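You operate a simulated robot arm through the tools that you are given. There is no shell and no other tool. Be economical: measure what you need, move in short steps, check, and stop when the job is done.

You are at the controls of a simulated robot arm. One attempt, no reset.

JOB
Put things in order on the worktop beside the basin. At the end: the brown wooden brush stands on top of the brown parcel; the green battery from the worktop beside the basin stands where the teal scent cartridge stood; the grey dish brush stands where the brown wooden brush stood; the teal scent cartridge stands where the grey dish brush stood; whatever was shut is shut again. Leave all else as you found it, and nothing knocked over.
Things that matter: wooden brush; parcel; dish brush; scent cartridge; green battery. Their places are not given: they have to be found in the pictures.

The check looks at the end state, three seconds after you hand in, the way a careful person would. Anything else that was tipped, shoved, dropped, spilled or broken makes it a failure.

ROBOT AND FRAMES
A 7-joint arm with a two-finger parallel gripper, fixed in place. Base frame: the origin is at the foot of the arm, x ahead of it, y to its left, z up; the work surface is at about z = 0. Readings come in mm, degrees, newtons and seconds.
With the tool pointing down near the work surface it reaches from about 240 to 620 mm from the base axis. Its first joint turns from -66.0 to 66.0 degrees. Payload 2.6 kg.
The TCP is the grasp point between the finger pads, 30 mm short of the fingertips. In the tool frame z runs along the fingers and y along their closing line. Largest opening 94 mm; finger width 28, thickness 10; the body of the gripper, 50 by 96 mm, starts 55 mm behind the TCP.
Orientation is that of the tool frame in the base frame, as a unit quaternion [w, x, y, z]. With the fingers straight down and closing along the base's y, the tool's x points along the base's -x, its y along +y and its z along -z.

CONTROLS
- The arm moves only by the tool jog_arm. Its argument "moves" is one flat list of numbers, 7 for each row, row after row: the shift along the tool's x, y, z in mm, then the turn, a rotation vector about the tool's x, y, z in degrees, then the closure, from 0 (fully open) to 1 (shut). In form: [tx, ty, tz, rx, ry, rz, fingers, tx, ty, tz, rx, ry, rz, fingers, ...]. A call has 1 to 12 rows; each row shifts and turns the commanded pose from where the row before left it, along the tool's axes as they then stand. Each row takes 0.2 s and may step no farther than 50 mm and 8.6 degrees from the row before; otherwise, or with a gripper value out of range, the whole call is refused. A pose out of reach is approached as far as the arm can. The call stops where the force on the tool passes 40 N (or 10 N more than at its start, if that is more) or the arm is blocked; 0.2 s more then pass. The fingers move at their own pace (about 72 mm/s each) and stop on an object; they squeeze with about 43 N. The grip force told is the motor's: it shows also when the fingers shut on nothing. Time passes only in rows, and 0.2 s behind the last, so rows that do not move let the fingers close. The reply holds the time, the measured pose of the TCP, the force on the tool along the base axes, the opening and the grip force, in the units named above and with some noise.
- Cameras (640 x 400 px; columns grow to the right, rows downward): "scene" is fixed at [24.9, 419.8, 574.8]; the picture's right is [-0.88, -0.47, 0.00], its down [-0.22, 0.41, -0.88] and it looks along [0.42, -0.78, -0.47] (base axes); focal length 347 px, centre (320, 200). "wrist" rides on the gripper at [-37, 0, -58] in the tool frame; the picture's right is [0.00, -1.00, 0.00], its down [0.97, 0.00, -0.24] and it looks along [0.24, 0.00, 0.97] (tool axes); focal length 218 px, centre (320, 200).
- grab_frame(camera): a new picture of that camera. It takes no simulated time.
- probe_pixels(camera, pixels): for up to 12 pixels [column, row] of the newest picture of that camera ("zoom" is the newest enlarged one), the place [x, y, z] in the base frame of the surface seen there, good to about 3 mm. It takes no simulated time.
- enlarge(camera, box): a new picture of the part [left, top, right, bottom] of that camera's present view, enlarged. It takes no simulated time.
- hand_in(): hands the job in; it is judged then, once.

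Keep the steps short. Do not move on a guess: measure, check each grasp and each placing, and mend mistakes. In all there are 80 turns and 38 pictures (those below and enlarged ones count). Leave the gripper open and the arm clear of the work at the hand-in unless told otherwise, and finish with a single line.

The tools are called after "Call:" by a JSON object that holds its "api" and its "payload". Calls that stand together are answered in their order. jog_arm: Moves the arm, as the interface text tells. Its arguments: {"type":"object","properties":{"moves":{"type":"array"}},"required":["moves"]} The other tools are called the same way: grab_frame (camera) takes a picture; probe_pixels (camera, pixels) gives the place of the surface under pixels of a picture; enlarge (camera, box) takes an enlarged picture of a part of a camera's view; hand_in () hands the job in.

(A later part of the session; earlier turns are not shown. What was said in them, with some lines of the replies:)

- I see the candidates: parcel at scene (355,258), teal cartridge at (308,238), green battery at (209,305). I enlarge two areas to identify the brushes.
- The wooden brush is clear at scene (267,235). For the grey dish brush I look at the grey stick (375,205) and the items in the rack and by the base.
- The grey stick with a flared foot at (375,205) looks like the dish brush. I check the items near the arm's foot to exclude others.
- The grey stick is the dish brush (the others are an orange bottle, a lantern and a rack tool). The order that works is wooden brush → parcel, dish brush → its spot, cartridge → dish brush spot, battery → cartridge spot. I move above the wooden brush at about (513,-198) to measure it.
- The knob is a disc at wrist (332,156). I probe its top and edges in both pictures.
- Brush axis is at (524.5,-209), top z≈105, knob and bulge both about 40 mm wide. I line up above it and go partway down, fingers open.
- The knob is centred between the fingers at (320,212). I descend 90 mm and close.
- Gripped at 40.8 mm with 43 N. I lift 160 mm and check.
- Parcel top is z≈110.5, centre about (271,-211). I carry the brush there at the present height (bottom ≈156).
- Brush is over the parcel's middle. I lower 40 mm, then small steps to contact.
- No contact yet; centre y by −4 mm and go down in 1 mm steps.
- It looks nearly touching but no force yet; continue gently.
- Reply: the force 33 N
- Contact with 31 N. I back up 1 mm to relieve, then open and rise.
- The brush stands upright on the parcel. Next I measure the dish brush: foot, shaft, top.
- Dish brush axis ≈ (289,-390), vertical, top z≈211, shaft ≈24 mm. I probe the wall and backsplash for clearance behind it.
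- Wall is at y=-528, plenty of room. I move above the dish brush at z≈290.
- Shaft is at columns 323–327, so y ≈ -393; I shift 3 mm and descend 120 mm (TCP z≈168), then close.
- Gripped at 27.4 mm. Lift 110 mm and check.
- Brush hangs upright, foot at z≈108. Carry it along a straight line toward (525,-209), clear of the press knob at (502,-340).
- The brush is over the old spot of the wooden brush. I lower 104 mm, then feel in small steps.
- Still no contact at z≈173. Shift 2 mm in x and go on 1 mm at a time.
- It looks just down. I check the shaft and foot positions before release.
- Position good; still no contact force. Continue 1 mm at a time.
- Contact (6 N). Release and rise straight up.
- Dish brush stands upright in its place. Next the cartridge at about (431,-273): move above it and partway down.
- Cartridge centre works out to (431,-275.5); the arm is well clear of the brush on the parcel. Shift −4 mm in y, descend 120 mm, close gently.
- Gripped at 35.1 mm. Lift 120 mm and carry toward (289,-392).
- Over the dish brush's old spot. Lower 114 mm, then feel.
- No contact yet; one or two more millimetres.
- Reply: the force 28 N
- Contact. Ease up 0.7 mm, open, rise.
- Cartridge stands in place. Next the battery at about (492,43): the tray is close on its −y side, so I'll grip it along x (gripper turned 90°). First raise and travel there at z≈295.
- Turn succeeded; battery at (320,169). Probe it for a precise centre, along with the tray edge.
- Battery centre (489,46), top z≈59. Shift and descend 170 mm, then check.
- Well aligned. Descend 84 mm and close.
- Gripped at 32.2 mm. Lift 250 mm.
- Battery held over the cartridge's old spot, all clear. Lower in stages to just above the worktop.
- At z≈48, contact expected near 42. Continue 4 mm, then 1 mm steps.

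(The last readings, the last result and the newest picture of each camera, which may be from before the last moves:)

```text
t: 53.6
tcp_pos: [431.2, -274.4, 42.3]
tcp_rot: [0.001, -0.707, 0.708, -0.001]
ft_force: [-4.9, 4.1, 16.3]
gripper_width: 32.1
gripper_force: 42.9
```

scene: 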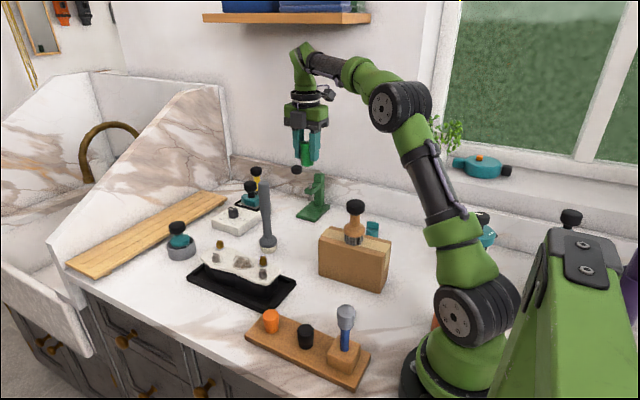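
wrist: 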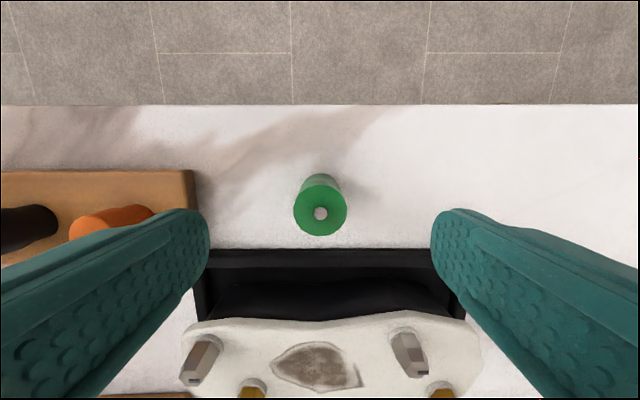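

Contact (16 N). Ease 0.7 mm, open and rise straight up.

Call:
{"api": "jog_arm", "payload": {"moves": [0, 0, -0.7, 0, 0, 0, 1, 0, 0, 0, 0, 0, 0, 0.9, 0, 0, 0, 0, 0, 0, 0.6, 0, 0, 0, 0, 0, 0, 0.3, 0, 0, 0, 0, 0, 0, 0.1, 0, 0, 0, 0, 0, 0, 0.1, 0, 0, -40, 0, 0, 0, 0.1, 0, 0, -45, 0, 0, 0, 0.1, 0, 0, -45, 0, 0, 0, 0.1, 0, 0, -45, 0, 0, 0, 0.1, 0, 0, -45, 0, 0, 0, 0.1, 0, 0, -35, 0, 0, 0, 0.1]}}

Call:
{"api": "grab_frame", "payload": {"camera": "scene"}}

Call:
{"api": "grab_frame", "payload": {"camera": "wrist"}}

```text
t: 56.2
tcp_pos: [432.5, -275.3, 299.1]
tcp_rot: [0.0, 0.707, -0.707, 0.0]
ft_force: [-0.3, -0.6, -0.6]
gripper_width: 84.3
gripper_force: 0.1
```

```text
6 pictures are left
```

scene: 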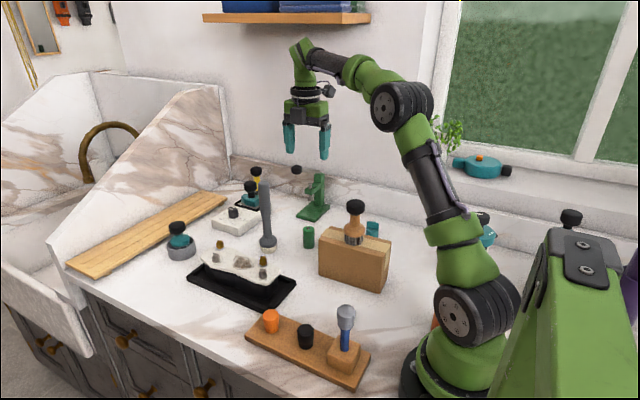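

```text
5 pictures are left
```

wrist: 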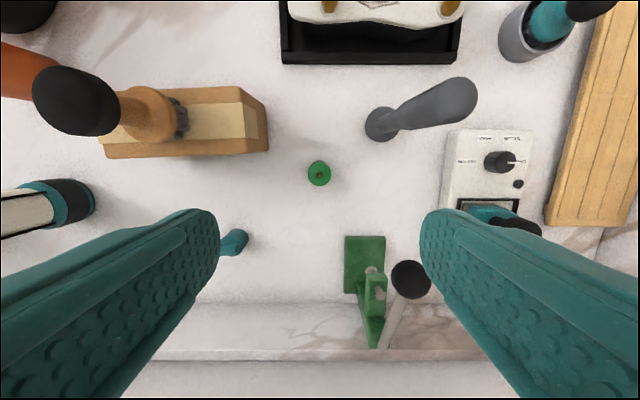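

All four things stand upright. A last position check by probing.

Call:
{"api": "probe_pixels", "payload": {"camera": "wrist", "pixels": [[319, 174], [310, 174], [329, 174], [234, 241], [380, 123], [460, 98], [75, 100]]}}

Call:
{"api": "jog_arm", "payload": {"moves": [0, 0, -40, 0, 0, 0, 0, 0, 0, -20, 0, 0, 0, 0]}}

```text
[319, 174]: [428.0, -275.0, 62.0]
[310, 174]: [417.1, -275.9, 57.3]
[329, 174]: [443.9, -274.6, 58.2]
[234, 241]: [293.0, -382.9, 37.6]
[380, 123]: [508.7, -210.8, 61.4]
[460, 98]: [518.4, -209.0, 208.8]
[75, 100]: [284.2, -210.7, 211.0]
```

```text
t: 56.8
tcp_pos: [432.7, -271.8, 347.6]
tcp_rot: [0.006, 0.712, -0.702, -0.007]
ft_force: [0.6, -0.3, -0.3]
gripper_width: 94.1
gripper_force: 0.0
out of reach, approached as far as the arm can: row 2
```

Everything measures at its target and the gripper is open and clear, so I hand in.

Call:
{"api": "hand_in", "payload": {}}

```text
The job is handed in.
```

The wooden brush stands on the parcel, the dish brush on the wooden brush's old spot, the cartridge on the dish brush's old spot and the battery on the cartridge's old spot; nothing was knocked over, nothing shut was opened, and the job is handed in.
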